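You operate a simulated robot arm through the tools that you are given. There is no shell and no other tool.

Carry out the task below with a simulated two-armed robot. There is one attempt and no reset: what you move stays moved.

TASK
On the top of the black cabinet, fold the striped cloth in half and then in half again.

It is judged by the outcome, as a careful person would: the job done as asked, and still so three seconds after it is handed in. It fails if anything else is knocked over, pushed out of place, dropped, spilled or broken. Flat cloth is picked up by pressing the open fingertips on it (5 to 10 N) and closing them slowly along it; thin cloth reads only 2 to 8 mm in the jaws.

THE ROBOT
Two 7-joint arms with two-finger parallel grippers on one trunk, on a base that moves. Base frame: it is fixed to the floor where the robot stands at the start and does not move with it; the origin is under the middle of the robot, x ahead of it, y to its left, z up. Readings come in cm, rad, newtons and seconds.
The left shoulder is at the start at [7, 16.3, 104.5], the right one opposite. With the tool pointing down near the work surface each hand reaches from about 40 to 88 cm from the robot's upright axis, wherever it stands, measured 20 degrees to its own side. Places, roughly: striped cloth [-350, -200, 75]; top of the black cabinet [-370, -180, 80]. Payload 3.43 kg a hand.
The TCP of each hand is the grasp point between the finger pads, 3.4 cm short of the fingertips. In the tool frame z runs along the fingers and y along their closing line. Largest opening 12.8 cm; finger width 2.4, thickness 1.2; the body of the gripper, 4.8 by 13 cm, starts 9.6 cm behind the TCP.
Orientation is that of the tool frame in the base frame, as a unit quaternion [x, y, z, w]. With the fingers straight down and closing along the base's y, the tool's x points along the base's -x, its y along +y and its z along -z.

THE INTERFACE
- The arms move only by the tool drive_tool. It takes "left_motion", "right_motion" or both (then of equal length, played together; a hand with none holds still); each is one flat list of numbers, 7 for each row, row after row: the shift along the tool's x, y, z in units of 100 mm (1.0 is 100 mm), then the turn, a rotation vector about the tool's x, y, z in units of 120 degrees (1.0 is 120 degrees), then the gripper command, from -1 (fully open) to 1 (shut), values between in proportion. In form: [tx, ty, tz, ax, ay, az, fingers, tx, ty, tz, ax, ay, az, fingers, ...]. A call has 1 to 20 rows; each row is the pose to reach, as a shift and turn from the pose commanded when the call began, along the tool's axes at that moment. A call with a number of a shift or a turn outside -1 to 1 is refused whole. Rows are played at 5 a second. More than 5 cm and 0.15 rad between two rows, or a gripper value outside its range, and nothing of the call is played. A pose out of reach is approached as far as the arm can. The call stops where the force on the tool passes 40 N (or 10 N more than at its start, if that is more) or the arm is blocked; 0.2 s more then pass. Each finger travels about 15.3 cm/s and halts on what it meets, pressing with about 30 N; the grip force reading is that of the motor and also rises with nothing between the fingers. The clock runs only during rows and for 0.2 s after the last one: add rows that repeat a pose to give the fingers time. The reply holds the time, the measured pose of the TCP, the force on the tool along the base axes, the opening and the grip force, in the units named above and with some noise, with the torque about the TCP (base axes, N m) and any sound that the robot's microphone picked up.
- Cameras (640 x 400 px; columns grow to the right, rows downward): "scene" is now at [13.64, 0.87, 128.31]; the picture's right is [0.11, -0.99, 0.00], its down [-0.56, -0.06, -0.82] and it looks along [0.82, 0.09, -0.57] (base axes); focal length 260 px, centre (320, 200). "left" rides on the left gripper at [7.6, 1.1, -16] in its tool frame; the picture's right is [-0.15, 0.99, 0.00], its down [-0.88, -0.13, -0.46] and it looks along [-0.45, -0.07, 0.89] (tool axes); focal length 234 px, centre (320, 200). "right" rides on the right gripper at [7.6, -1.1, -16] in its tool frame; the picture's right is [0.15, 0.99, 0.00], its down [-0.88, 0.13, -0.46] and it looks along [-0.45, 0.07, 0.89] (tool axes); focal length 234 px, centre (320, 200). There is no depth. A picture from a camera that has moved, and an enlarged one, comes with that camera's place and axes in the base frame and with its lens. The place of the scene camera against the robot may be out by one fixed shift of up to 1.2 cm in any direction.
- snapshot(camera): a new picture of that camera. It takes no simulated time.
- slide_trunk(by): slides the trunk up (or, below 0, down) by that many cm; the arms and the scene camera ride with it, the base frame stays. It gives what a move gives, with no picture.
- base_move(legs): drives the robot by 1 to 6 legs, each [ahead, left, turn to the left] in cm, cm and rad, along the robot's own axes; the way and the turn of a leg run together, so that a leg with both is an arc; at most 150 cm and 3.142 rad a leg. The arms and the cameras ride along, it lands a little off, and it stops where it bumps. It gives what a move gives.
- pan_tilt(pan, tilt): turns the head with the scene camera to pan (to the left, within 1.501 rad either way) and tilt (down, from -0.506 to 1.204), counted from straight ahead of the robot. It gives what a move gives.
- zoom(camera, box): a new picture of the part [left, top, right, bottom] of that camera's present view, enlarged. It takes no simulated time.
- finish_job(): hands the job in; it is judged then, once.

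Nothing tells you exact positions but the pictures and the camera data. Unless the task says otherwise, let go and move clear before handing in.

The tools are called after "Emit:" as a command line: name --argument value ..., lists and objects as JSON in quotes. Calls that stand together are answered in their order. drive_tool: Moves the arms, as the interface text tells. Its arguments: {"type":"object","properties":{"left_motion":{"type":"array","items":{"type":"number"}},"right_motion":{"type":"array","items":{"type":"number"}}},"required":[]} The other tools are called the same way: slide_trunk (by) moves the trunk up or down; base_move (legs) drives the base; pan_tilt (pan, tilt) turns the head that bears the scene camera; snapshot (camera) takes a picture; zoom (camera, box) takes an enlarged picture of a part of a camera's view; finish_job () hands the job in.

At the start:

```text
clock: 0.0
left_eef_pos: [64.19, 33.02, 102.21]
left_tool_rot: [0.0, 1.0, -0.001, 0.0]
left_contact_force: [0.0, 0.2, -0.6]
left_ft_torque: [-0.02, -0.04, -0.01]
left_grip_width: 12.8
left_grasp_force: 0.0
right_eef_pos: [67.92, -24.34, 103.89]
right_tool_rot: [0.0, 1.0, 0.0, -0.001]
right_contact_force: [-0.5, 0.3, -0.2]
right_ft_torque: [0.03, -0.04, 0.01]
right_grip_width: 12.81
right_grasp_force: 0.0
trunk travel left (down, up): [-52.5, 41.5]
robot x, y, heading: [-0.14, 0.09, -0.003]
head pan, tilt (commanded): [0.113, 0.602]
```

scene: 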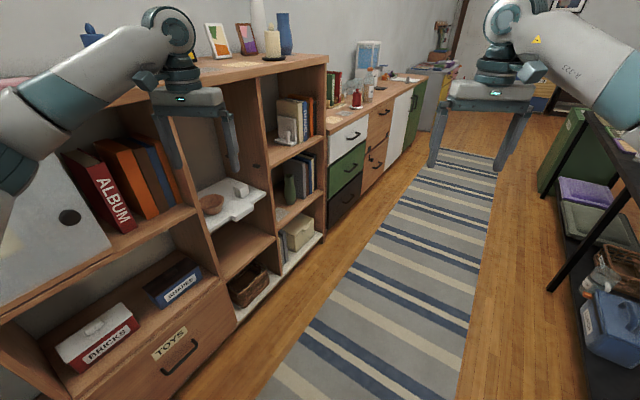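
right: 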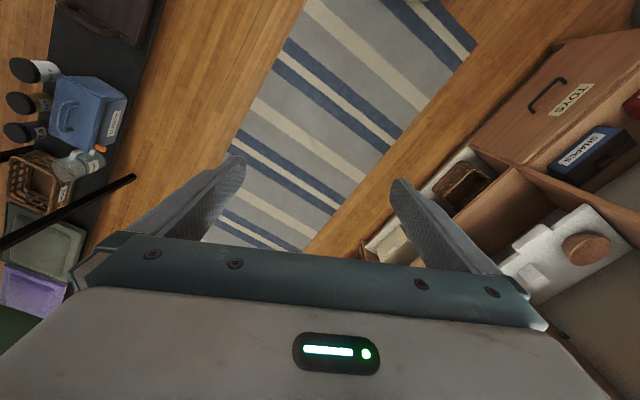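
left: 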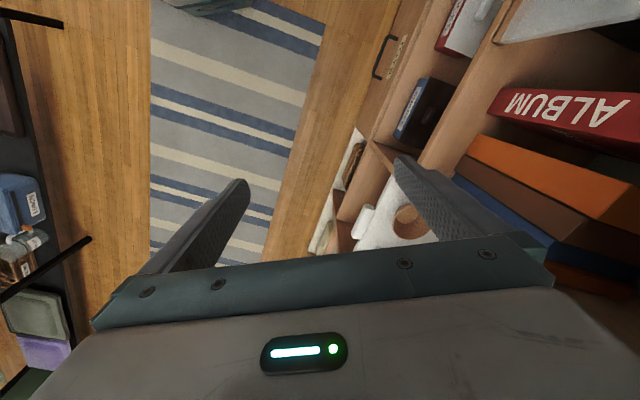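

I see a bookshelf to the front left and a shelf unit on the right; the black cabinet with the cloth is some 4 m behind me and to the right. I'll look around before driving.

Emit:
pan_tilt --pan -1.5 --tilt 0.4

Emit:
snapshot --camera "scene"

Emit:
pan_tilt --pan 1.5 --tilt 0.4

Emit:
snapshot --camera "scene"

```text
clock: 1.7
left_eef_pos: [64.14, 33.05, 102.34]
left_tool_rot: [0.0, 1.0, 0.0, -0.001]
left_contact_force: [-0.4, 0.3, 0.9]
left_ft_torque: [0.0, 0.02, 0.04]
left_grip_width: 12.8
left_grasp_force: 0.1
right_eef_pos: [67.86, -24.28, 103.95]
right_tool_rot: [0.0, 1.0, 0.0, 0.0]
right_contact_force: [-0.1, 0.6, -0.1]
right_ft_torque: [-0.02, 0.0, -0.03]
right_grip_width: 12.8
right_grasp_force: 0.0
trunk travel left (down, up): [-52.5, 41.5]
robot x, y, heading: [0.19, 0.03, 0.002]
head pan, tilt (commanded): [-1.499, 0.4]
```

```text
taken
camera scene: at [5.54, -9.37, 130.15], right [-1.0, -0.07, 0.0], down [-0.03, 0.39, -0.92], along [0.07, -0.92, -0.39], focal length 260 px, centre (320, 200)
```

scene: 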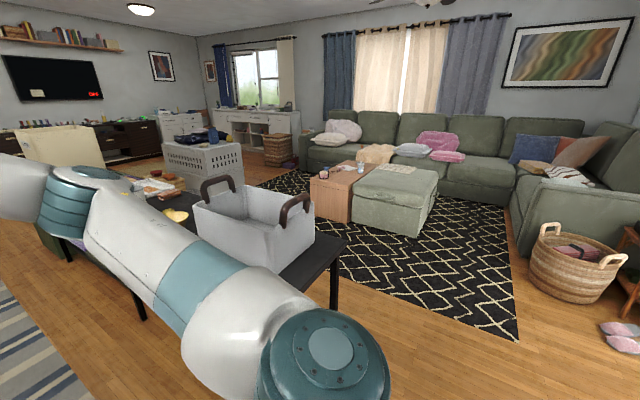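

```text
clock: 4.3
left_eef_pos: [64.14, 33.14, 102.31]
left_tool_rot: [0.001, 1.0, 0.001, 0.0]
left_contact_force: [-0.2, -0.7, -0.7]
left_ft_torque: [-0.03, 0.03, -0.01]
left_grip_width: 12.81
left_grasp_force: 0.2
right_eef_pos: [67.92, -24.32, 103.89]
right_tool_rot: [-0.001, 1.0, -0.001, 0.0]
right_contact_force: [0.4, 0.3, -0.2]
right_ft_torque: [0.04, 0.05, -0.01]
right_grip_width: 12.83
right_grasp_force: 0.1
trunk travel left (down, up): [-52.5, 41.5]
robot x, y, heading: [0.21, 0.29, -0.0]
head pan, tilt (commanded): [1.499, 0.4]
```

```text
taken
camera scene: at [5.53, 9.11, 130.16], right [1.0, -0.07, 0.0], down [-0.03, -0.39, -0.92], along [0.07, 0.92, -0.39], focal length 260 px, centre (320, 200)
```

scene: 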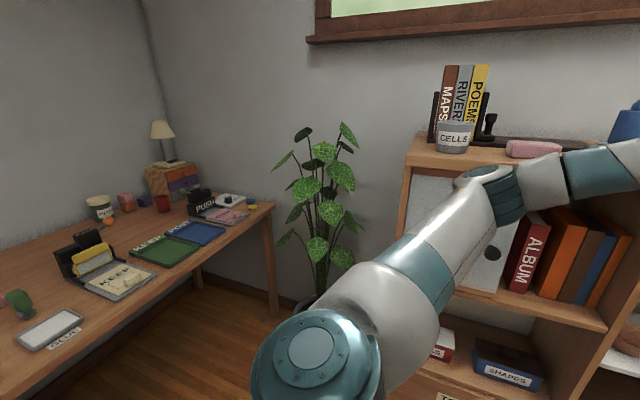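

The couch area is to my right and a desk to my left; the cabinet must be behind me. I'll raise the trunk so that the hands clear the furniture, then turn right in place and look.

Emit:
slide_trunk --by 30

Emit:
base_move --legs '[[0, 0, -1.57]]'

Emit:
pan_tilt --pan -1.0 --tilt 0.45

Emit:
snapshot --camera "scene"

Emit:
pan_tilt --pan 0 --tilt 0.6

Emit:
snapshot --camera "scene"

```text
clock: 7.3
left_eef_pos: [64.27, 33.11, 132.22]
left_tool_rot: [0.001, 1.0, 0.0, 0.0]
left_contact_force: [0.5, 0.1, 0.1]
left_ft_torque: [0.01, 0.0, 0.02]
left_grip_width: 12.81
left_grasp_force: 0.1
right_eef_pos: [67.94, -24.29, 133.88]
right_tool_rot: [0.0, 1.0, 0.0, 0.0]
right_contact_force: [-0.3, 0.5, 0.8]
right_ft_torque: [-0.03, 0.01, 0.01]
right_grip_width: 12.79
right_grasp_force: 0.1
trunk travel left (down, up): [-82.5, 11.5]
robot x, y, heading: [-0.14, -0.19, 0.001]
head pan, tilt (commanded): [1.499, 0.4]
```

```text
clock: 11.5
left_eef_pos: [33.94, -63.68, 132.31]
left_tool_rot: [0.703, 0.712, 0.0, 0.0]
left_contact_force: [0.6, -0.5, 0.1]
left_ft_torque: [-0.02, 0.02, -0.03]
left_grip_width: 12.82
left_grasp_force: 0.1
right_eef_pos: [-23.45, -68.25, 134.07]
right_tool_rot: [0.702, 0.713, 0.0, 0.0]
right_contact_force: [0.2, -0.9, -0.5]
right_ft_torque: [-0.07, 0.0, 0.01]
right_grip_width: 12.8
right_grasp_force: 0.1
trunk travel left (down, up): [-82.5, 11.5]
robot x, y, heading: [-0.05, -0.16, -1.557]
head pan, tilt (commanded): [1.499, 0.4]
```

```text
clock: 13.7
left_eef_pos: [33.96, -63.62, 132.31]
left_tool_rot: [0.703, 0.712, 0.0, -0.001]
left_contact_force: [0.1, -0.2, -0.4]
left_ft_torque: [0.0, 0.01, -0.01]
left_grip_width: 12.8
left_grasp_force: 0.0
right_eef_pos: [-23.49, -68.33, 133.92]
right_tool_rot: [0.702, 0.712, -0.001, -0.001]
right_contact_force: [-0.1, -0.8, -0.5]
right_ft_torque: [0.0, -0.01, 0.01]
right_grip_width: 12.81
right_grasp_force: 0.0
trunk travel left (down, up): [-82.5, 11.5]
robot x, y, heading: [0.07, 0.23, -1.559]
head pan, tilt (commanded): [-1.0, 0.45]
```

```text
taken
camera scene: at [-7.75, -10.25, 159.69], right [-0.55, 0.83, 0.0], down [0.36, 0.24, -0.9], along [-0.75, -0.5, -0.44], focal length 260 px, centre (320, 200)
```

scene: 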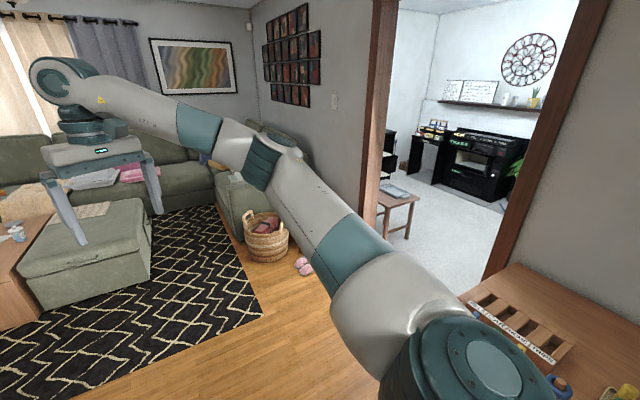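

```text
clock: 15.0
left_eef_pos: [33.93, -63.59, 132.15]
left_tool_rot: [0.702, 0.712, 0.0, 0.0]
left_contact_force: [-0.1, 1.0, -0.2]
left_ft_torque: [0.03, 0.03, 0.01]
left_grip_width: 12.79
left_grasp_force: 0.2
right_eef_pos: [-23.44, -68.3, 133.89]
right_tool_rot: [0.702, 0.712, 0.0, 0.001]
right_contact_force: [0.3, 0.5, 0.0]
right_ft_torque: [0.03, 0.01, 0.0]
right_grip_width: 12.82
right_grasp_force: 0.0
trunk travel left (down, up): [-82.5, 11.5]
robot x, y, heading: [0.28, -0.06, -1.559]
head pan, tilt (commanded): [0.0, 0.6]
```

```text
taken
camera scene: at [0.02, -14.02, 158.33], right [-1.0, -0.01, 0.0], down [-0.01, 0.57, -0.82], along [0.01, -0.82, -0.57], focal length 260 px, centre (320, 200)
```

scene: 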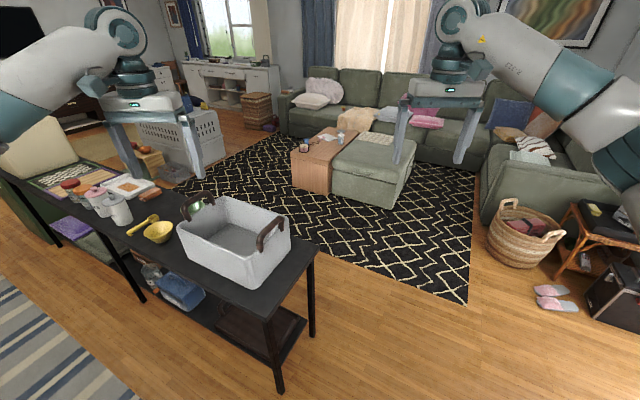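

The next room is through a doorway behind me (wall near x≈-250, opening roughly y -100 to 15), and the black cabinet should be inside to the left behind the wall. I'll turn further toward the doorway and look.

Emit:
base_move --legs '[[0, 0, -1.2]]'

Emit:
pan_tilt --pan 0 --tilt 0.6

Emit:
snapshot --camera "scene"

Emit:
pan_tilt --pan -0.5 --tilt 0.9

Emit:
snapshot --camera "scene"

```text
clock: 18.4
left_eef_pos: [-47.13, -54.72, 132.15]
left_tool_rot: [0.982, 0.19, 0.0, 0.0]
left_contact_force: [-1.1, 0.1, 0.7]
left_ft_torque: [0.04, 0.0, -0.03]
left_grip_width: 12.79
left_grasp_force: 0.1
right_eef_pos: [-72.11, -2.86, 134.01]
right_tool_rot: [0.982, 0.191, 0.0, 0.0]
right_contact_force: [0.1, 0.2, -0.8]
right_ft_torque: [0.03, 0.02, 0.01]
right_grip_width: 12.79
right_grasp_force: 0.1
trunk travel left (down, up): [-82.5, 11.5]
robot x, y, heading: [0.15, 0.01, -2.755]
head pan, tilt (commanded): [0.0, 0.6]
```

```text
clock: 19.0
left_eef_pos: [-47.12, -54.73, 132.18]
left_tool_rot: [0.982, 0.19, 0.0, 0.0]
left_contact_force: [-0.6, -0.2, -0.7]
left_ft_torque: [-0.01, 0.0, 0.01]
left_grip_width: 12.79
left_grasp_force: 0.1
right_eef_pos: [-72.04, -2.97, 133.91]
right_tool_rot: [0.982, 0.191, 0.0, 0.001]
right_contact_force: [-0.8, -0.6, 0.7]
right_ft_torque: [0.0, 0.04, -0.02]
right_grip_width: 12.82
right_grasp_force: 0.0
trunk travel left (down, up): [-82.5, 11.5]
robot x, y, heading: [-0.14, 0.37, -2.757]
head pan, tilt (commanded): [0.0, 0.6]
```

```text
taken
camera scene: at [-13.04, -5.34, 158.33], right [-0.37, 0.93, 0.0], down [0.52, 0.21, -0.82], along [-0.77, -0.31, -0.57], focal length 260 px, centre (320, 200)
```

scene: 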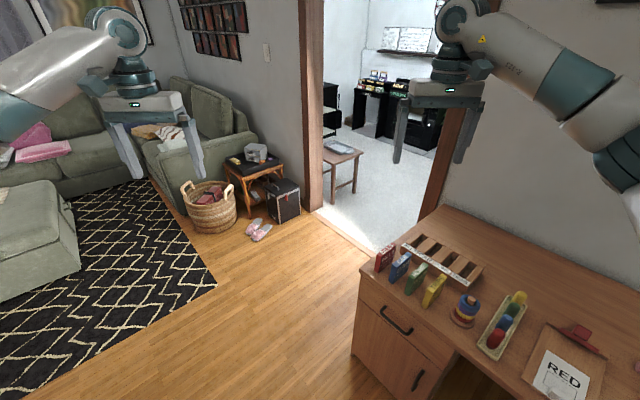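

```text
clock: 19.9
left_eef_pos: [-47.11, -54.72, 132.2]
left_tool_rot: [0.982, 0.191, -0.001, 0.0]
left_contact_force: [-0.2, -0.4, -0.2]
left_ft_torque: [-0.03, 0.0, -0.02]
left_grip_width: 12.81
left_grasp_force: 0.1
right_eef_pos: [-72.08, -2.82, 133.89]
right_tool_rot: [0.982, 0.191, 0.0, -0.001]
right_contact_force: [-0.6, -0.1, -0.1]
right_ft_torque: [0.03, -0.03, 0.04]
right_grip_width: 12.79
right_grasp_force: 0.0
trunk travel left (down, up): [-82.5, 11.5]
robot x, y, heading: [0.13, -0.01, -2.76]
head pan, tilt (commanded): [-0.499, 0.901]
```

```text
taken
camera scene: at [-12.34, -1.16, 155.86], right [0.11, 0.99, 0.0], down [0.78, -0.09, -0.62], along [-0.62, 0.07, -0.78], focal length 260 px, centre (320, 200)
```

scene: 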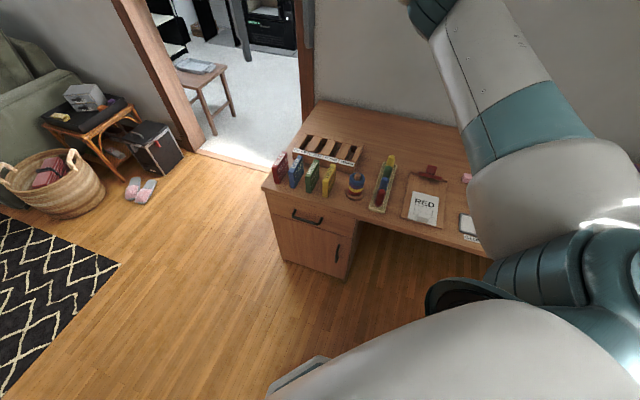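

The doorway wall is tilted about 25° to my axes: opening from about (-203,-90) to (-159,2). I'll drive around the desk corner to a point squarely in front of the doorway and look in.

Emit:
base_move --legs '[[64, 39, 0], [56, 4, 0], [0, 0, -0.827]]'

Emit:
pan_tilt --pan 0 --tilt 0.5

Emit:
snapshot --camera "scene"

Emit:
pan_tilt --pan 0.0 --tilt 1.0

Emit:
snapshot --camera "scene"

```text
clock: 28.9
left_eef_pos: [-167.85, -86.1, 132.19]
left_tool_rot: [0.975, -0.221, 0.0, 0.0]
left_contact_force: [0.6, -0.3, -0.3]
left_ft_torque: [0.01, 0.04, -0.01]
left_grip_width: 12.8
left_grasp_force: 0.1
right_eef_pos: [-146.48, -32.77, 133.98]
right_tool_rot: [0.975, -0.221, 0.0, 0.0]
right_contact_force: [0.3, 0.1, 0.2]
right_ft_torque: [-0.04, -0.05, -0.01]
right_grip_width: 12.8
right_grasp_force: 0.0
trunk travel left (down, up): [-82.5, 11.5]
robot x, y, heading: [-95.65, -84.01, 2.696]
head pan, tilt (commanded): [-0.499, 0.901]
```

```text
clock: 29.9
left_eef_pos: [-167.96, -86.11, 132.29]
left_tool_rot: [0.975, -0.221, 0.0, 0.0]
left_contact_force: [-0.3, 0.7, -0.1]
left_ft_torque: [0.03, -0.04, -0.03]
left_grip_width: 12.79
left_grasp_force: 0.1
right_eef_pos: [-146.42, -32.62, 133.86]
right_tool_rot: [0.975, -0.221, 0.0, 0.0]
right_contact_force: [-0.9, 0.1, 1.1]
right_ft_torque: [0.03, 0.01, -0.01]
right_grip_width: 12.82
right_grasp_force: 0.1
trunk travel left (down, up): [-82.5, 11.5]
robot x, y, heading: [-95.33, -83.71, 2.695]
head pan, tilt (commanded): [0.0, 0.499]
```

```text
taken
camera scene: at [-108.58, -77.99, 159.23], right [0.43, 0.9, 0.0], down [0.43, -0.21, -0.88], along [-0.79, 0.38, -0.48], focal length 260 px, centre (320, 200)
```

scene: 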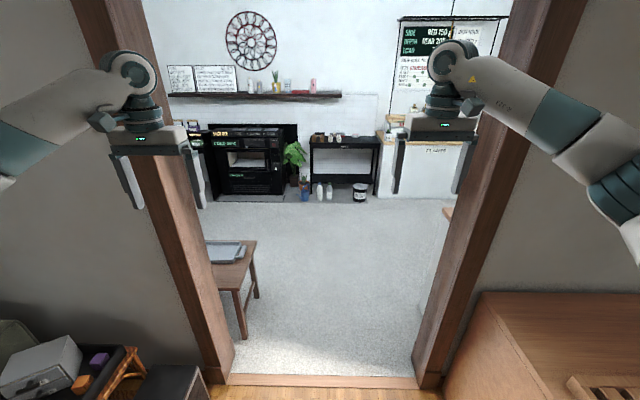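

```text
clock: 30.8
left_eef_pos: [-167.69, -86.11, 132.28]
left_tool_rot: [0.975, -0.222, 0.001, 0.0]
left_contact_force: [-0.5, -0.6, -0.1]
left_ft_torque: [0.01, 0.0, 0.02]
left_grip_width: 12.77
left_grasp_force: 0.1
right_eef_pos: [-146.48, -32.61, 133.95]
right_tool_rot: [0.975, -0.222, -0.001, -0.001]
right_contact_force: [0.2, -0.4, 0.2]
right_ft_torque: [-0.01, 0.0, -0.01]
right_grip_width: 12.79
right_grasp_force: 0.1
trunk travel left (down, up): [-82.5, 11.5]
robot x, y, heading: [-95.7, -83.79, 2.694]
head pan, tilt (commanded): [0.0, 1.0]
```

```text
taken
camera scene: at [-106.67, -78.91, 155.14], right [0.43, 0.9, 0.0], down [0.76, -0.36, -0.54], along [-0.49, 0.23, -0.84], focal length 260 px, centre (320, 200)
```

scene: 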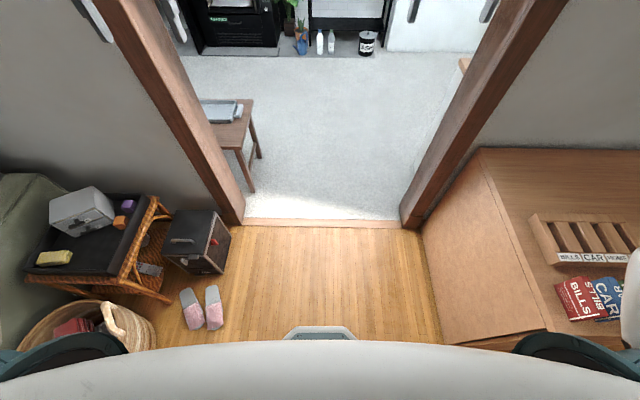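

The doorway is about 110 cm wide and I'm nearly centred. I'll check how far out the elbows stick before passing.

Emit:
pan_tilt --pan 1.2 --tilt 0.5

Emit:
snapshot --camera "scene"

Emit:
pan_tilt --pan -1.2 --tilt 0.5

Emit:
snapshot --camera "scene"

Emit:
snapshot --camera "left"

Emit:
snapshot --camera "right"

```text
clock: 32.2
left_eef_pos: [-167.9, -86.16, 132.24]
left_tool_rot: [0.975, -0.222, 0.001, 0.0]
left_contact_force: [0.9, 0.0, 0.3]
left_ft_torque: [0.0, -0.04, -0.01]
left_grip_width: 12.81
left_grasp_force: 0.2
right_eef_pos: [-146.41, -32.65, 134.02]
right_tool_rot: [0.975, -0.221, 0.0, 0.001]
right_contact_force: [-1.1, -0.4, -0.4]
right_ft_torque: [-0.01, -0.02, -0.03]
right_grip_width: 12.78
right_grasp_force: 0.0
trunk travel left (down, up): [-82.5, 11.5]
robot x, y, heading: [-95.53, -84.16, 2.698]
head pan, tilt (commanded): [1.201, 0.499]
```

```text
taken
camera scene: at [-107.03, -88.15, 159.24], right [-0.68, 0.73, 0.0], down [0.35, 0.33, -0.88], along [-0.64, -0.6, -0.48], focal length 260 px, centre (320, 200)
```

scene: 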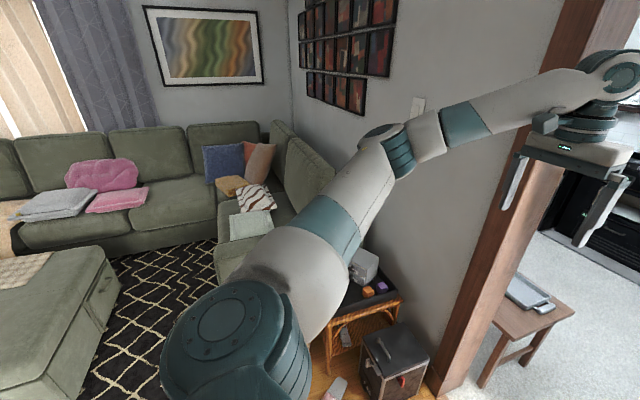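

```text
clock: 34.4
left_eef_pos: [-167.83, -86.09, 132.21]
left_tool_rot: [0.975, -0.221, 0.0, 0.0]
left_contact_force: [0.2, 0.6, -0.1]
left_ft_torque: [-0.01, 0.02, -0.05]
left_grip_width: 12.81
left_grasp_force: 0.1
right_eef_pos: [-146.41, -32.63, 133.98]
right_tool_rot: [0.975, -0.222, 0.0, 0.0]
right_contact_force: [0.3, 0.2, 0.9]
right_ft_torque: [0.03, 0.0, 0.0]
right_grip_width: 12.78
right_grasp_force: 0.2
trunk travel left (down, up): [-82.5, 11.5]
robot x, y, heading: [-95.87, -84.13, 2.698]
head pan, tilt (commanded): [-1.201, 0.499]
```

```text
taken
camera scene: at [-99.69, -72.85, 159.24], right [1.0, -0.08, 0.0], down [-0.04, -0.48, -0.88], along [0.07, 0.88, -0.48], focal length 260 px, centre (320, 200)
```

scene: 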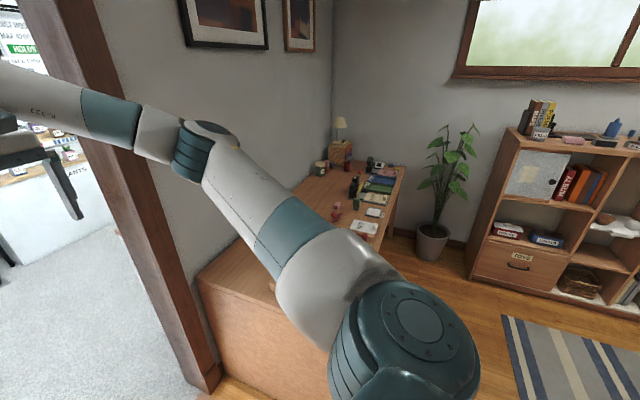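

```text
taken
camera left: at [-161.59, -90.46, 148.22], right [-0.56, -0.83, 0.0], down [-0.74, 0.5, 0.46], along [-0.38, 0.25, -0.89], focal length 234 px, centre (320, 200)
```

left: 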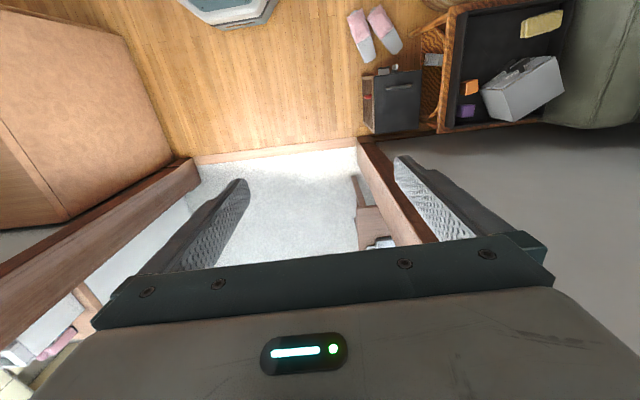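

```text
taken
camera right: at [-139.25, -35.03, 149.86], right [-0.3, -0.96, 0.0], down [-0.85, 0.26, 0.46], along [-0.44, 0.13, -0.89], focal length 234 px, centre (320, 200)
```

right: 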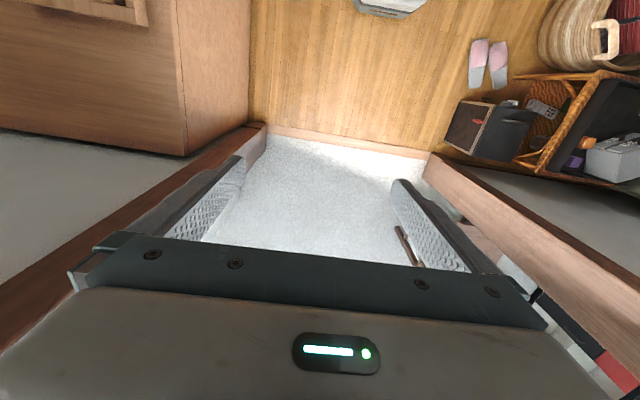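

The elbows stick out nearly as far as the door opening allows, so I'll stretch the hands forward and inward to narrow the arms before passing.

Emit:
drive_tool --left_motion '[-0.23, -0.3, 0, 0, 0, 0, -1, -0.46, -0.6, 0, 0, 0, 0, -1, -0.7, -0.9, 0, 0, 0, 0, -1, -0.7, -0.9, 0, 0, 0, 0, -1]' --right_motion '[-0.2, 0.15, 0, 0, 0, 0, -1, -0.4, 0.3, 0, 0, 0, 0, -1, -0.6, 0.45, 0, 0, 0, 0, -1, -0.6, 0.45, 0, 0, 0, 0, -1]'

Emit:
drive_tool --left_motion '[-0.23, -0.3, 0, 0, 0, 0, -1, -0.46, -0.6, 0, 0, 0, 0, -1, -0.7, -0.9, 0, 0, 0, 0, -1, -0.7, -0.9, 0, 0, 0, 0, -1]' --right_motion '[-0.2, 0.15, 0, 0, 0, 0, -1, -0.4, 0.3, 0, 0, 0, 0, -1, -0.6, 0.45, 0, 0, 0, 0, -1, -0.6, 0.45, 0, 0, 0, 0, -1]'

Emit:
pan_tilt --pan 0.9 --tilt 0.5

Emit:
snapshot --camera "scene"

Emit:
pan_tilt --pan -0.9 --tilt 0.5

Emit:
snapshot --camera "scene"

```text
clock: 35.4
left_eef_pos: [-170.25, -75.02, 132.26]
left_tool_rot: [0.975, -0.221, -0.001, 0.0]
left_contact_force: [0.9, -0.2, -1.5]
left_ft_torque: [-0.01, 0.02, 0.0]
left_grip_width: 12.79
left_grasp_force: 0.0
right_eef_pos: [-153.69, -34.09, 133.9]
right_tool_rot: [0.975, -0.222, 0.0, -0.001]
right_contact_force: [-0.4, 0.5, 0.3]
right_ft_torque: [0.03, 0.02, -0.02]
right_grip_width: 12.8
right_grasp_force: 0.2
trunk travel left (down, up): [-82.5, 11.5]
robot x, y, heading: [-95.75, -84.23, 2.695]
head pan, tilt (commanded): [-1.201, 0.499]
```

```text
clock: 36.4
left_eef_pos: [-172.67, -63.8, 132.28]
left_tool_rot: [0.975, -0.222, 0.001, 0.0]
left_contact_force: [0.3, -1.1, -0.9]
left_ft_torque: [-0.03, 0.02, 0.01]
left_grip_width: 12.81
left_grasp_force: 0.1
right_eef_pos: [-160.91, -35.62, 133.95]
right_tool_rot: [0.975, -0.22, -0.002, 0.0]
right_contact_force: [0.5, -0.2, 0.0]
right_ft_torque: [0.0, 0.03, 0.03]
right_grip_width: 12.82
right_grasp_force: 0.1
trunk travel left (down, up): [-82.5, 11.5]
robot x, y, heading: [-95.67, -83.99, 2.693]
head pan, tilt (commanded): [-1.201, 0.499]
```

```text
clock: 38.4
left_eef_pos: [-172.78, -63.97, 132.22]
left_tool_rot: [0.975, -0.221, 0.0, 0.0]
left_contact_force: [-0.4, -1.1, -0.1]
left_ft_torque: [0.01, -0.04, -0.02]
left_grip_width: 12.81
left_grasp_force: 0.0
right_eef_pos: [-161.11, -35.6, 133.96]
right_tool_rot: [0.975, -0.221, -0.001, -0.001]
right_contact_force: [0.1, 0.3, 0.5]
right_ft_torque: [0.01, 0.04, 0.0]
right_grip_width: 12.77
right_grasp_force: 0.1
trunk travel left (down, up): [-82.5, 11.5]
robot x, y, heading: [-95.5, -83.99, 2.696]
head pan, tilt (commanded): [0.901, 0.499]
```

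```text
taken
camera scene: at [-108.57, -85.89, 159.24], right [-0.44, 0.9, 0.0], down [0.43, 0.21, -0.88], along [-0.79, -0.38, -0.48], focal length 260 px, centre (320, 200)
```

scene: 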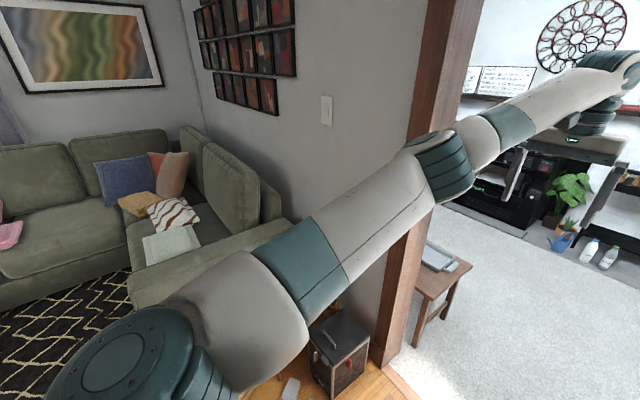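

```text
clock: 40.2
left_eef_pos: [-172.82, -63.85, 132.28]
left_tool_rot: [0.975, -0.221, 0.001, 0.0]
left_contact_force: [0.5, -0.4, -1.2]
left_ft_torque: [0.0, -0.03, -0.02]
left_grip_width: 12.81
left_grasp_force: 0.0
right_eef_pos: [-160.98, -35.51, 133.78]
right_tool_rot: [0.975, -0.221, -0.001, 0.0]
right_contact_force: [0.0, 0.1, 0.2]
right_ft_torque: [0.01, -0.01, -0.02]
right_grip_width: 12.82
right_grasp_force: 0.0
trunk travel left (down, up): [-82.5, 11.5]
robot x, y, heading: [-95.44, -83.61, 2.697]
head pan, tilt (commanded): [-0.901, 0.499]
```

```text
taken
camera scene: at [-102.41, -73.05, 159.24], right [0.98, 0.22, 0.0], down [0.11, -0.47, -0.88], along [-0.19, 0.86, -0.48], focal length 260 px, centre (320, 200)
```

scene: 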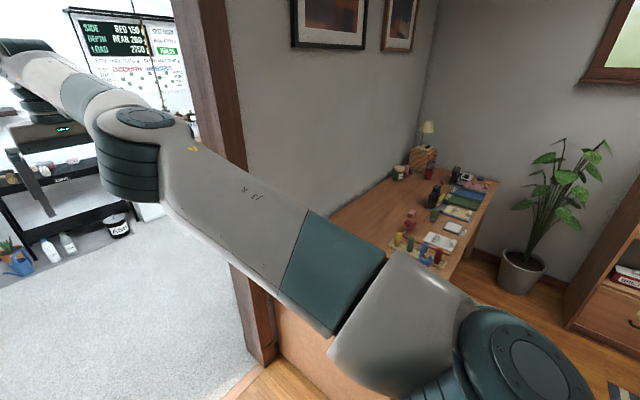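

The arms are now narrow enough. I'll drive straight through the doorway and look around the next room.

Emit:
base_move --legs '[[0, -3, 0], [115, 0, 0]]'

Emit:
pan_tilt --pan 0.8 --tilt 0.6

Emit:
snapshot --camera "scene"

Emit:
pan_tilt --pan 1.5 --tilt 0.6

Emit:
snapshot --camera "scene"

Emit:
pan_tilt --pan 0 --tilt 0.6

Emit:
snapshot --camera "scene"

Emit:
pan_tilt --pan -0.9 --tilt 0.6

Emit:
snapshot --camera "scene"

```text
clock: 46.5
left_eef_pos: [-275.29, -13.13, 132.29]
left_tool_rot: [0.976, -0.216, -0.001, 0.0]
left_contact_force: [0.5, -0.9, -0.4]
left_ft_torque: [0.0, 0.03, 0.0]
left_grip_width: 12.8
left_grasp_force: 0.1
right_eef_pos: [-263.89, 15.31, 133.99]
right_tool_rot: [0.976, -0.216, -0.001, 0.0]
right_contact_force: [0.4, -0.4, -0.2]
right_ft_torque: [-0.02, 0.03, -0.02]
right_grip_width: 12.81
right_grasp_force: 0.1
trunk travel left (down, up): [-82.5, 11.5]
robot x, y, heading: [-198.3, -32.47, 2.707]
head pan, tilt (commanded): [-0.901, 0.499]
```

```text
clock: 48.2
left_eef_pos: [-275.28, -13.02, 132.24]
left_tool_rot: [0.976, -0.216, 0.0, 0.0]
left_contact_force: [0.2, 0.1, -0.7]
left_ft_torque: [0.01, -0.01, 0.0]
left_grip_width: 12.78
left_grasp_force: 0.1
right_eef_pos: [-263.98, 15.38, 134.07]
right_tool_rot: [0.976, -0.216, -0.001, -0.001]
right_contact_force: [0.3, -0.3, -0.6]
right_ft_torque: [0.0, 0.03, -0.02]
right_grip_width: 12.79
right_grasp_force: 0.0
trunk travel left (down, up): [-82.5, 11.5]
robot x, y, heading: [-198.11, -32.55, 2.709]
head pan, tilt (commanded): [0.799, 0.6]
```

```text
taken
camera scene: at [-211.05, -33.44, 158.33], right [-0.36, 0.93, 0.0], down [0.53, 0.2, -0.82], along [-0.77, -0.29, -0.57], focal length 260 px, centre (320, 200)
```

scene: 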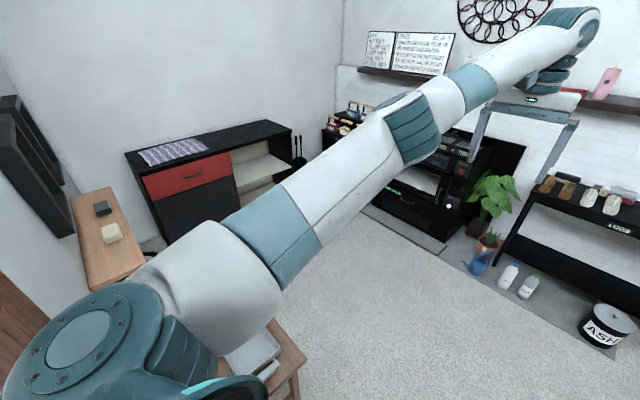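

```text
clock: 49.3
left_eef_pos: [-275.37, -13.04, 132.25]
left_tool_rot: [0.976, -0.216, 0.0, 0.0]
left_contact_force: [-0.4, 0.2, -0.9]
left_ft_torque: [0.0, -0.02, 0.0]
left_grip_width: 12.78
left_grasp_force: 0.0
right_eef_pos: [-263.86, 15.32, 133.85]
right_tool_rot: [0.977, -0.216, -0.001, 0.0]
right_contact_force: [0.2, -0.1, -0.2]
right_ft_torque: [-0.02, -0.03, -0.01]
right_grip_width: 12.8
right_grasp_force: 0.0
trunk travel left (down, up): [-82.5, 11.5]
robot x, y, heading: [-197.8, -32.28, 2.706]
head pan, tilt (commanded): [1.499, 0.6]
```

```text
taken
camera scene: at [-207.1, -38.02, 158.33], right [-0.87, 0.49, 0.0], down [0.27, 0.49, -0.83], along [-0.4, -0.72, -0.56], focal length 260 px, centre (320, 200)
```

scene: 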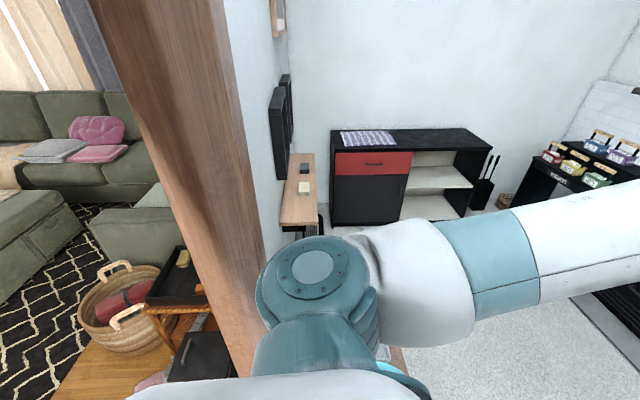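

```text
clock: 50.9
left_eef_pos: [-275.34, -13.08, 132.23]
left_tool_rot: [0.976, -0.216, 0.0, 0.0]
left_contact_force: [0.5, 0.1, 0.4]
left_ft_torque: [0.0, -0.01, -0.04]
left_grip_width: 12.8
left_grasp_force: 0.0
right_eef_pos: [-263.91, 15.45, 133.91]
right_tool_rot: [0.976, -0.216, -0.001, 0.001]
right_contact_force: [0.2, -0.4, 0.4]
right_ft_torque: [0.01, 0.01, 0.0]
right_grip_width: 12.79
right_grasp_force: 0.0
trunk travel left (down, up): [-82.5, 11.5]
robot x, y, heading: [-197.96, -32.38, 2.708]
head pan, tilt (commanded): [0.0, 0.6]
```

```text
taken
camera scene: at [-210.82, -26.57, 158.33], right [0.42, 0.91, 0.0], down [0.51, -0.24, -0.82], along [-0.75, 0.35, -0.57], focal length 260 px, centre (320, 200)
```

scene: 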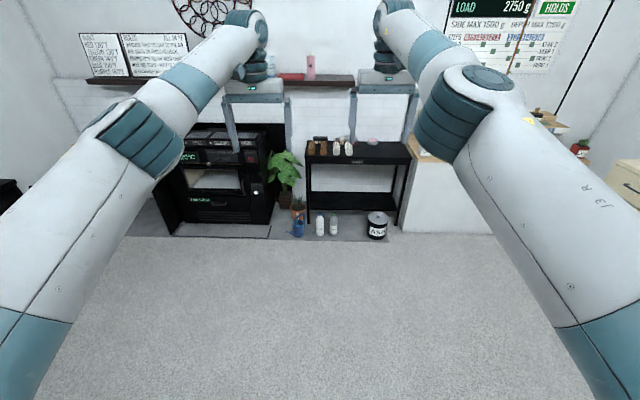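

```text
clock: 52.1
left_eef_pos: [-275.31, -13.06, 132.22]
left_tool_rot: [0.977, -0.215, 0.001, 0.0]
left_contact_force: [-0.2, -0.3, 0.4]
left_ft_torque: [-0.02, 0.03, 0.01]
left_grip_width: 12.82
left_grasp_force: 0.1
right_eef_pos: [-263.99, 15.3, 133.94]
right_tool_rot: [0.977, -0.215, -0.001, -0.001]
right_contact_force: [0.3, 0.0, -0.5]
right_ft_torque: [-0.02, -0.02, 0.0]
right_grip_width: 12.83
right_grasp_force: 0.1
trunk travel left (down, up): [-82.5, 11.5]
robot x, y, heading: [-197.97, -31.93, 2.711]
head pan, tilt (commanded): [-0.901, 0.6]
```

```text
taken
camera scene: at [-204.87, -21.7, 158.33], right [0.97, 0.23, 0.0], down [0.13, -0.55, -0.82], along [-0.19, 0.8, -0.57], focal length 260 px, centre (320, 200)
```

scene: 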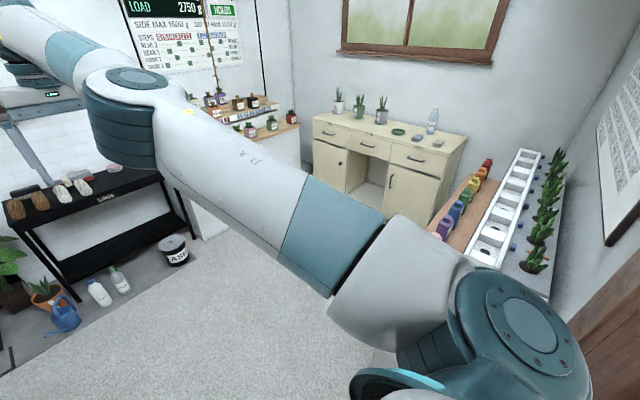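

I can see the black cabinet with the red drawer against the left wall, with the striped cloth (about 40×30 cm) at the left part of its top. I'll drive further into the room, then turn left to face the cabinet and check the low table beside the door.

Emit:
base_move --legs '[[78, 0, 0]]'

Emit:
base_move --legs '[[0, 0, 1.571]]'

Emit:
pan_tilt --pan 0.5 --tilt 0.9

Emit:
snapshot --camera "scene"

Emit:
pan_tilt --pan 0 --tilt 0.6

Emit:
snapshot --camera "scene"

```text
clock: 56.3
left_eef_pos: [-346.31, 18.73, 132.29]
left_tool_rot: [0.977, -0.212, 0.001, 0.0]
left_contact_force: [0.2, -0.1, -0.1]
left_ft_torque: [-0.01, 0.03, 0.0]
left_grip_width: 12.79
left_grasp_force: 0.0
right_eef_pos: [-335.15, 47.21, 134.0]
right_tool_rot: [0.977, -0.211, -0.001, -0.001]
right_contact_force: [0.2, -0.4, -0.1]
right_ft_torque: [-0.01, 0.02, -0.02]
right_grip_width: 12.78
right_grasp_force: 0.0
trunk travel left (down, up): [-82.5, 11.5]
robot x, y, heading: [-268.91, -0.03, 2.714]
head pan, tilt (commanded): [-0.901, 0.6]
```

```text
clock: 60.5
left_eef_pos: [-287.82, -77.11, 132.24]
left_tool_rot: [0.842, 0.54, 0.0, 0.0]
left_contact_force: [0.0, -0.9, 0.5]
left_ft_torque: [0.0, 0.04, 0.0]
left_grip_width: 12.78
left_grasp_force: 0.2
right_eef_pos: [-316.3, -65.76, 134.0]
right_tool_rot: [0.842, 0.54, -0.001, 0.0]
right_contact_force: [-0.2, 0.2, -0.5]
right_ft_torque: [0.0, 0.01, 0.01]
right_grip_width: 12.79
right_grasp_force: 0.0
trunk travel left (down, up): [-82.5, 11.5]
robot x, y, heading: [-269.13, 0.36, -2.006]
head pan, tilt (commanded): [-0.901, 0.6]
```

```text
clock: 62.0
left_eef_pos: [-287.66, -77.06, 132.23]
left_tool_rot: [0.842, 0.54, 0.0, 0.001]
left_contact_force: [0.3, 0.2, 0.1]
left_ft_torque: [-0.06, -0.04, 0.03]
left_grip_width: 12.81
left_grasp_force: 0.2
right_eef_pos: [-316.14, -65.79, 133.88]
right_tool_rot: [0.842, 0.54, -0.001, 0.001]
right_contact_force: [0.3, 0.1, -0.9]
right_ft_torque: [-0.01, -0.01, 0.01]
right_grip_width: 12.81
right_grasp_force: 0.0
trunk travel left (down, up): [-82.5, 11.5]
robot x, y, heading: [-269.07, 0.38, -2.003]
head pan, tilt (commanded): [0.499, 0.901]
```

```text
taken
camera scene: at [-270.66, -12.02, 155.85], right [-1.0, -0.07, 0.0], down [-0.05, 0.78, -0.62], along [0.04, -0.62, -0.78], focal length 260 px, centre (320, 200)
```

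scene: 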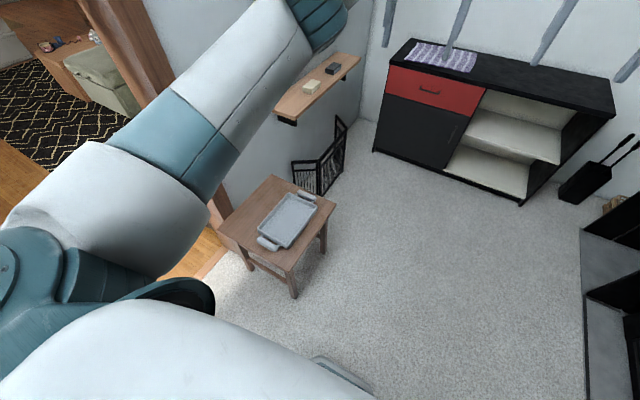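

```text
clock: 63.0
left_eef_pos: [-287.79, -77.12, 132.28]
left_tool_rot: [0.842, 0.54, 0.0, 0.0]
left_contact_force: [0.0, 0.4, 0.1]
left_ft_torque: [-0.01, 0.03, -0.03]
left_grip_width: 12.81
left_grasp_force: 0.0
right_eef_pos: [-316.3, -65.84, 133.94]
right_tool_rot: [0.842, 0.54, 0.0, 0.0]
right_contact_force: [0.7, -0.1, -1.3]
right_ft_torque: [0.01, -0.01, 0.01]
right_grip_width: 12.77
right_grasp_force: 0.1
trunk travel left (down, up): [-82.5, 11.5]
robot x, y, heading: [-268.75, 0.18, -2.005]
head pan, tilt (commanded): [0.0, 0.6]
```

```text
taken
camera scene: at [-274.84, -12.52, 158.33], right [-0.91, 0.42, 0.0], down [0.24, 0.51, -0.82], along [-0.34, -0.75, -0.57], focal length 260 px, centre (320, 200)
```

scene: 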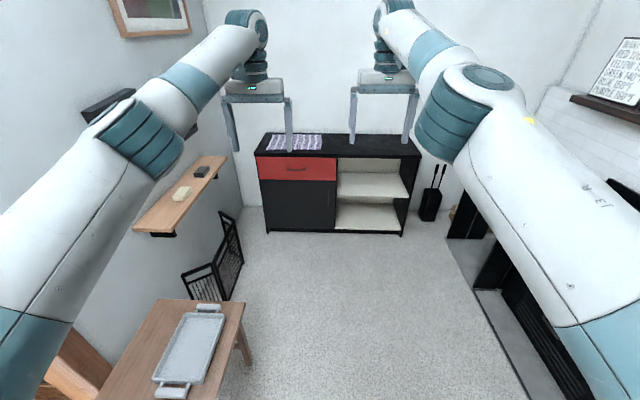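

The cabinet is straight ahead, front about 190 cm away, top near z≈79.5, cloth on its left part. I'll zoom to get the cloth's outline.

Emit:
zoom --camera "scene" --box '[240, 110, 440, 235]'

Emit:
zoom --camera "scene" --box '[80, 140, 280, 400]'

```text
3.20 times, centred on (340, 172) of scene
camera zoom: at [-274.84, -12.52, 158.33], right [-0.91, 0.42, 0.0], down [0.24, 0.51, -0.82], along [-0.34, -0.75, -0.57], focal length 831 px, centre (256, 288)
```

zoom: 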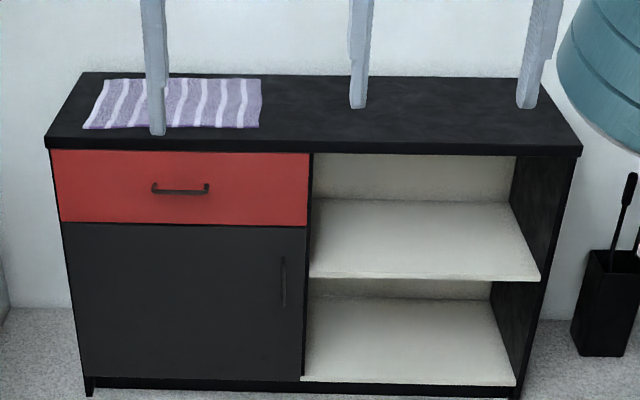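

```text
1.54 times, centred on (180, 270) of scene
camera zoom: at [-274.84, -12.52, 158.33], right [-0.91, 0.42, 0.0], down [0.24, 0.51, -0.82], along [-0.34, -0.75, -0.57], focal length 400 px, centre (535, 92)
```

zoom: 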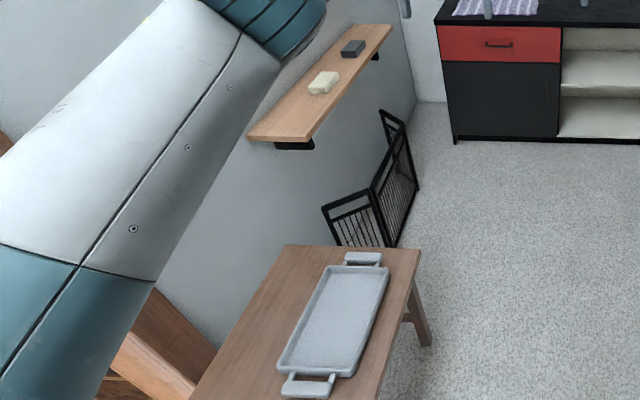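

The cloth lies square to my heading, about 40 cm wide by 31 cm deep, centred 207 cm ahead and 19 cm left. I'll pull the hands back so they don't reach the wall, then drive up to the cabinet and shift left past the low table and folded screen.

Emit:
drive_tool --left_motion '[0.25, 0.05, 0, 0, 0, 0, -1, 0.5, 0.1, 0, 0, 0, 0, -1, 0.7, 0.15, 0, 0, 0, 0, -1, 0.7, 0.15, 0, 0, 0, 0, -1]' --right_motion '[0.25, -0.05, 0, 0, 0, 0, -1, 0.5, -0.1, 0, 0, 0, 0, -1, 0.7, -0.15, 0, 0, 0, 0, -1, 0.7, -0.15, 0, 0, 0, 0, -1]'

Emit:
drive_tool --left_motion '[0.25, 0.05, 0, 0, 0, 0, -1, 0.5, 0.1, 0, 0, 0, 0, -1, 0.6, 0.15, 0, 0, 0, 0, -1, 0.6, 0.15, 0, 0, 0, 0, -1]' --right_motion '[0.25, -0.05, 0, 0, 0, 0, -1, 0.5, -0.1, 0, 0, 0, 0, -1, 0.7, -0.15, 0, 0, 0, 0, -1, 0.7, -0.15, 0, 0, 0, 0, -1]'

Emit:
base_move --legs '[[115, 0, 0]]'

Emit:
snapshot --camera "scene"

Emit:
pan_tilt --pan 0.8 --tilt 0.9

Emit:
snapshot --camera "scene"

```text
clock: 64.0
left_eef_pos: [-283.58, -71.3, 132.26]
left_tool_rot: [0.843, 0.539, 0.002, 0.0]
left_contact_force: [0.1, -0.7, -0.6]
left_ft_torque: [0.01, -0.02, 0.01]
left_grip_width: 12.82
left_grasp_force: 0.0
right_eef_pos: [-316.26, -65.83, 133.87]
right_tool_rot: [0.842, 0.539, -0.001, 0.001]
right_contact_force: [0.1, -0.5, 0.5]
right_ft_torque: [0.03, 0.0, 0.01]
right_grip_width: 12.8
right_grasp_force: 0.1
right hand out of reach, approached as far as the arm can: row 1, 2, 3, 4
trunk travel left (down, up): [-82.5, 11.5]
robot x, y, heading: [-268.72, -0.11, -2.002]
head pan, tilt (commanded): [0.0, 0.6]
```

```text
clock: 65.0
left_eef_pos: [-279.68, -66.47, 132.27]
left_tool_rot: [0.842, 0.54, 0.0, 0.0]
left_contact_force: [0.0, 0.5, 1.1]
left_ft_torque: [-0.03, -0.01, 0.02]
left_grip_width: 12.81
left_grasp_force: 0.0
right_eef_pos: [-316.33, -65.98, 133.98]
right_tool_rot: [0.842, 0.539, 0.0, 0.0]
right_contact_force: [1.2, 0.2, 0.3]
right_ft_torque: [0.0, -0.05, 0.01]
right_grip_width: 12.82
right_grasp_force: 0.1
right hand out of reach, approached as far as the arm can: row 1, 2, 3, 4
trunk travel left (down, up): [-82.5, 11.5]
robot x, y, heading: [-268.69, 0.14, -2.002]
head pan, tilt (commanded): [0.0, 0.6]
```

```text
clock: 70.8
left_eef_pos: [-326.15, -170.86, 132.24]
left_tool_rot: [0.839, 0.544, 0.0, 0.001]
left_contact_force: [-0.3, -0.1, -0.7]
left_ft_torque: [-0.02, 0.0, 0.0]
left_grip_width: 12.8
left_grasp_force: 0.0
right_eef_pos: [-362.83, -170.63, 133.88]
right_tool_rot: [0.839, 0.544, -0.002, 0.001]
right_contact_force: [-0.8, 0.0, -1.3]
right_ft_torque: [-0.02, -0.02, -0.01]
right_grip_width: 12.8
right_grasp_force: 0.1
trunk travel left (down, up): [-82.5, 11.5]
robot x, y, heading: [-316.09, -104.26, -1.987]
head pan, tilt (commanded): [0.0, 0.6]
```

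```text
taken
camera scene: at [-322.01, -116.87, 158.34], right [-0.91, 0.41, 0.0], down [0.23, 0.52, -0.83], along [-0.34, -0.75, -0.56], focal length 260 px, centre (320, 200)
```

scene: 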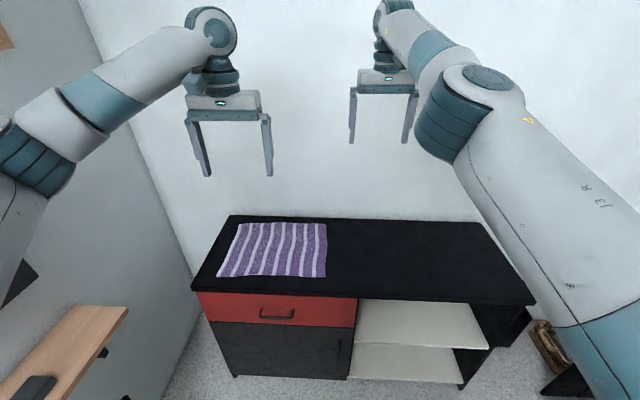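

```text
clock: 71.9
left_eef_pos: [-326.32, -170.98, 132.22]
left_tool_rot: [0.839, 0.545, 0.0, 0.0]
left_contact_force: [0.5, 0.1, -1.3]
left_ft_torque: [0.0, -0.01, 0.03]
left_grip_width: 12.81
left_grasp_force: 0.0
right_eef_pos: [-362.81, -170.75, 133.95]
right_tool_rot: [0.839, 0.545, -0.001, 0.0]
right_contact_force: [-0.7, -0.5, 0.0]
right_ft_torque: [-0.02, 0.01, 0.0]
right_grip_width: 12.76
right_grasp_force: 0.0
trunk travel left (down, up): [-82.5, 11.5]
robot x, y, heading: [-316.4, -104.12, -1.995]
head pan, tilt (commanded): [0.799, 0.901]
```

```text
taken
camera scene: at [-315.64, -115.85, 155.86], right [-0.93, -0.37, 0.0], down [-0.29, 0.73, -0.62], along [0.23, -0.58, -0.78], focal length 260 px, centre (320, 200)
```

scene: 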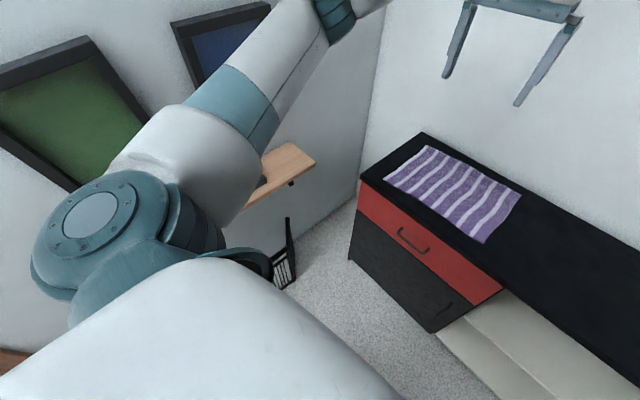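

The cloth is in clear view ahead-left. The right hand refused to retract, so I'll try moving it outward and down in small steps.

Emit:
drive_tool --right_motion '[0.0, -0.3, 0.0, 0, 0, 0, -1, 0.0, -0.6, 0, 0, 0, 0, -1, 0.0, -0.9, 0, 0, 0, 0, -1]'

Emit:
drive_tool --right_motion '[0.2, 0, 0.0, 0, 0, 0, -1, 0.4, 0, 0, 0, 0, 0, -1]'

```text
clock: 72.7
left_eef_pos: [-326.19, -171.0, 132.26]
left_tool_rot: [0.838, 0.545, 0.0, 0.001]
left_contact_force: [0.5, -0.8, -0.7]
left_ft_torque: [-0.03, -0.01, -0.03]
left_grip_width: 12.78
left_grasp_force: 0.0
right_eef_pos: [-370.96, -167.01, 134.09]
right_tool_rot: [0.839, 0.544, -0.002, 0.001]
right_contact_force: [-0.4, -0.4, 0.9]
right_ft_torque: [0.03, 0.02, -0.02]
right_grip_width: 12.8
right_grasp_force: 0.1
trunk travel left (down, up): [-82.5, 11.5]
robot x, y, heading: [-316.22, -104.41, -1.99]
head pan, tilt (commanded): [0.799, 0.901]
```

```text
clock: 73.3
left_eef_pos: [-326.26, -170.85, 132.2]
left_tool_rot: [0.839, 0.544, 0.0, 0.001]
left_contact_force: [0.5, 0.0, -1.0]
left_ft_torque: [-0.05, -0.01, -0.02]
left_grip_width: 12.81
left_grasp_force: 0.0
right_eef_pos: [-369.51, -163.21, 133.87]
right_tool_rot: [0.839, 0.544, -0.002, 0.001]
right_contact_force: [0.4, 0.3, 0.3]
right_ft_torque: [-0.03, -0.02, 0.06]
right_grip_width: 12.8
right_grasp_force: 0.0
trunk travel left (down, up): [-82.5, 11.5]
robot x, y, heading: [-316.26, -104.49, -1.991]
head pan, tilt (commanded): [0.799, 0.901]
```

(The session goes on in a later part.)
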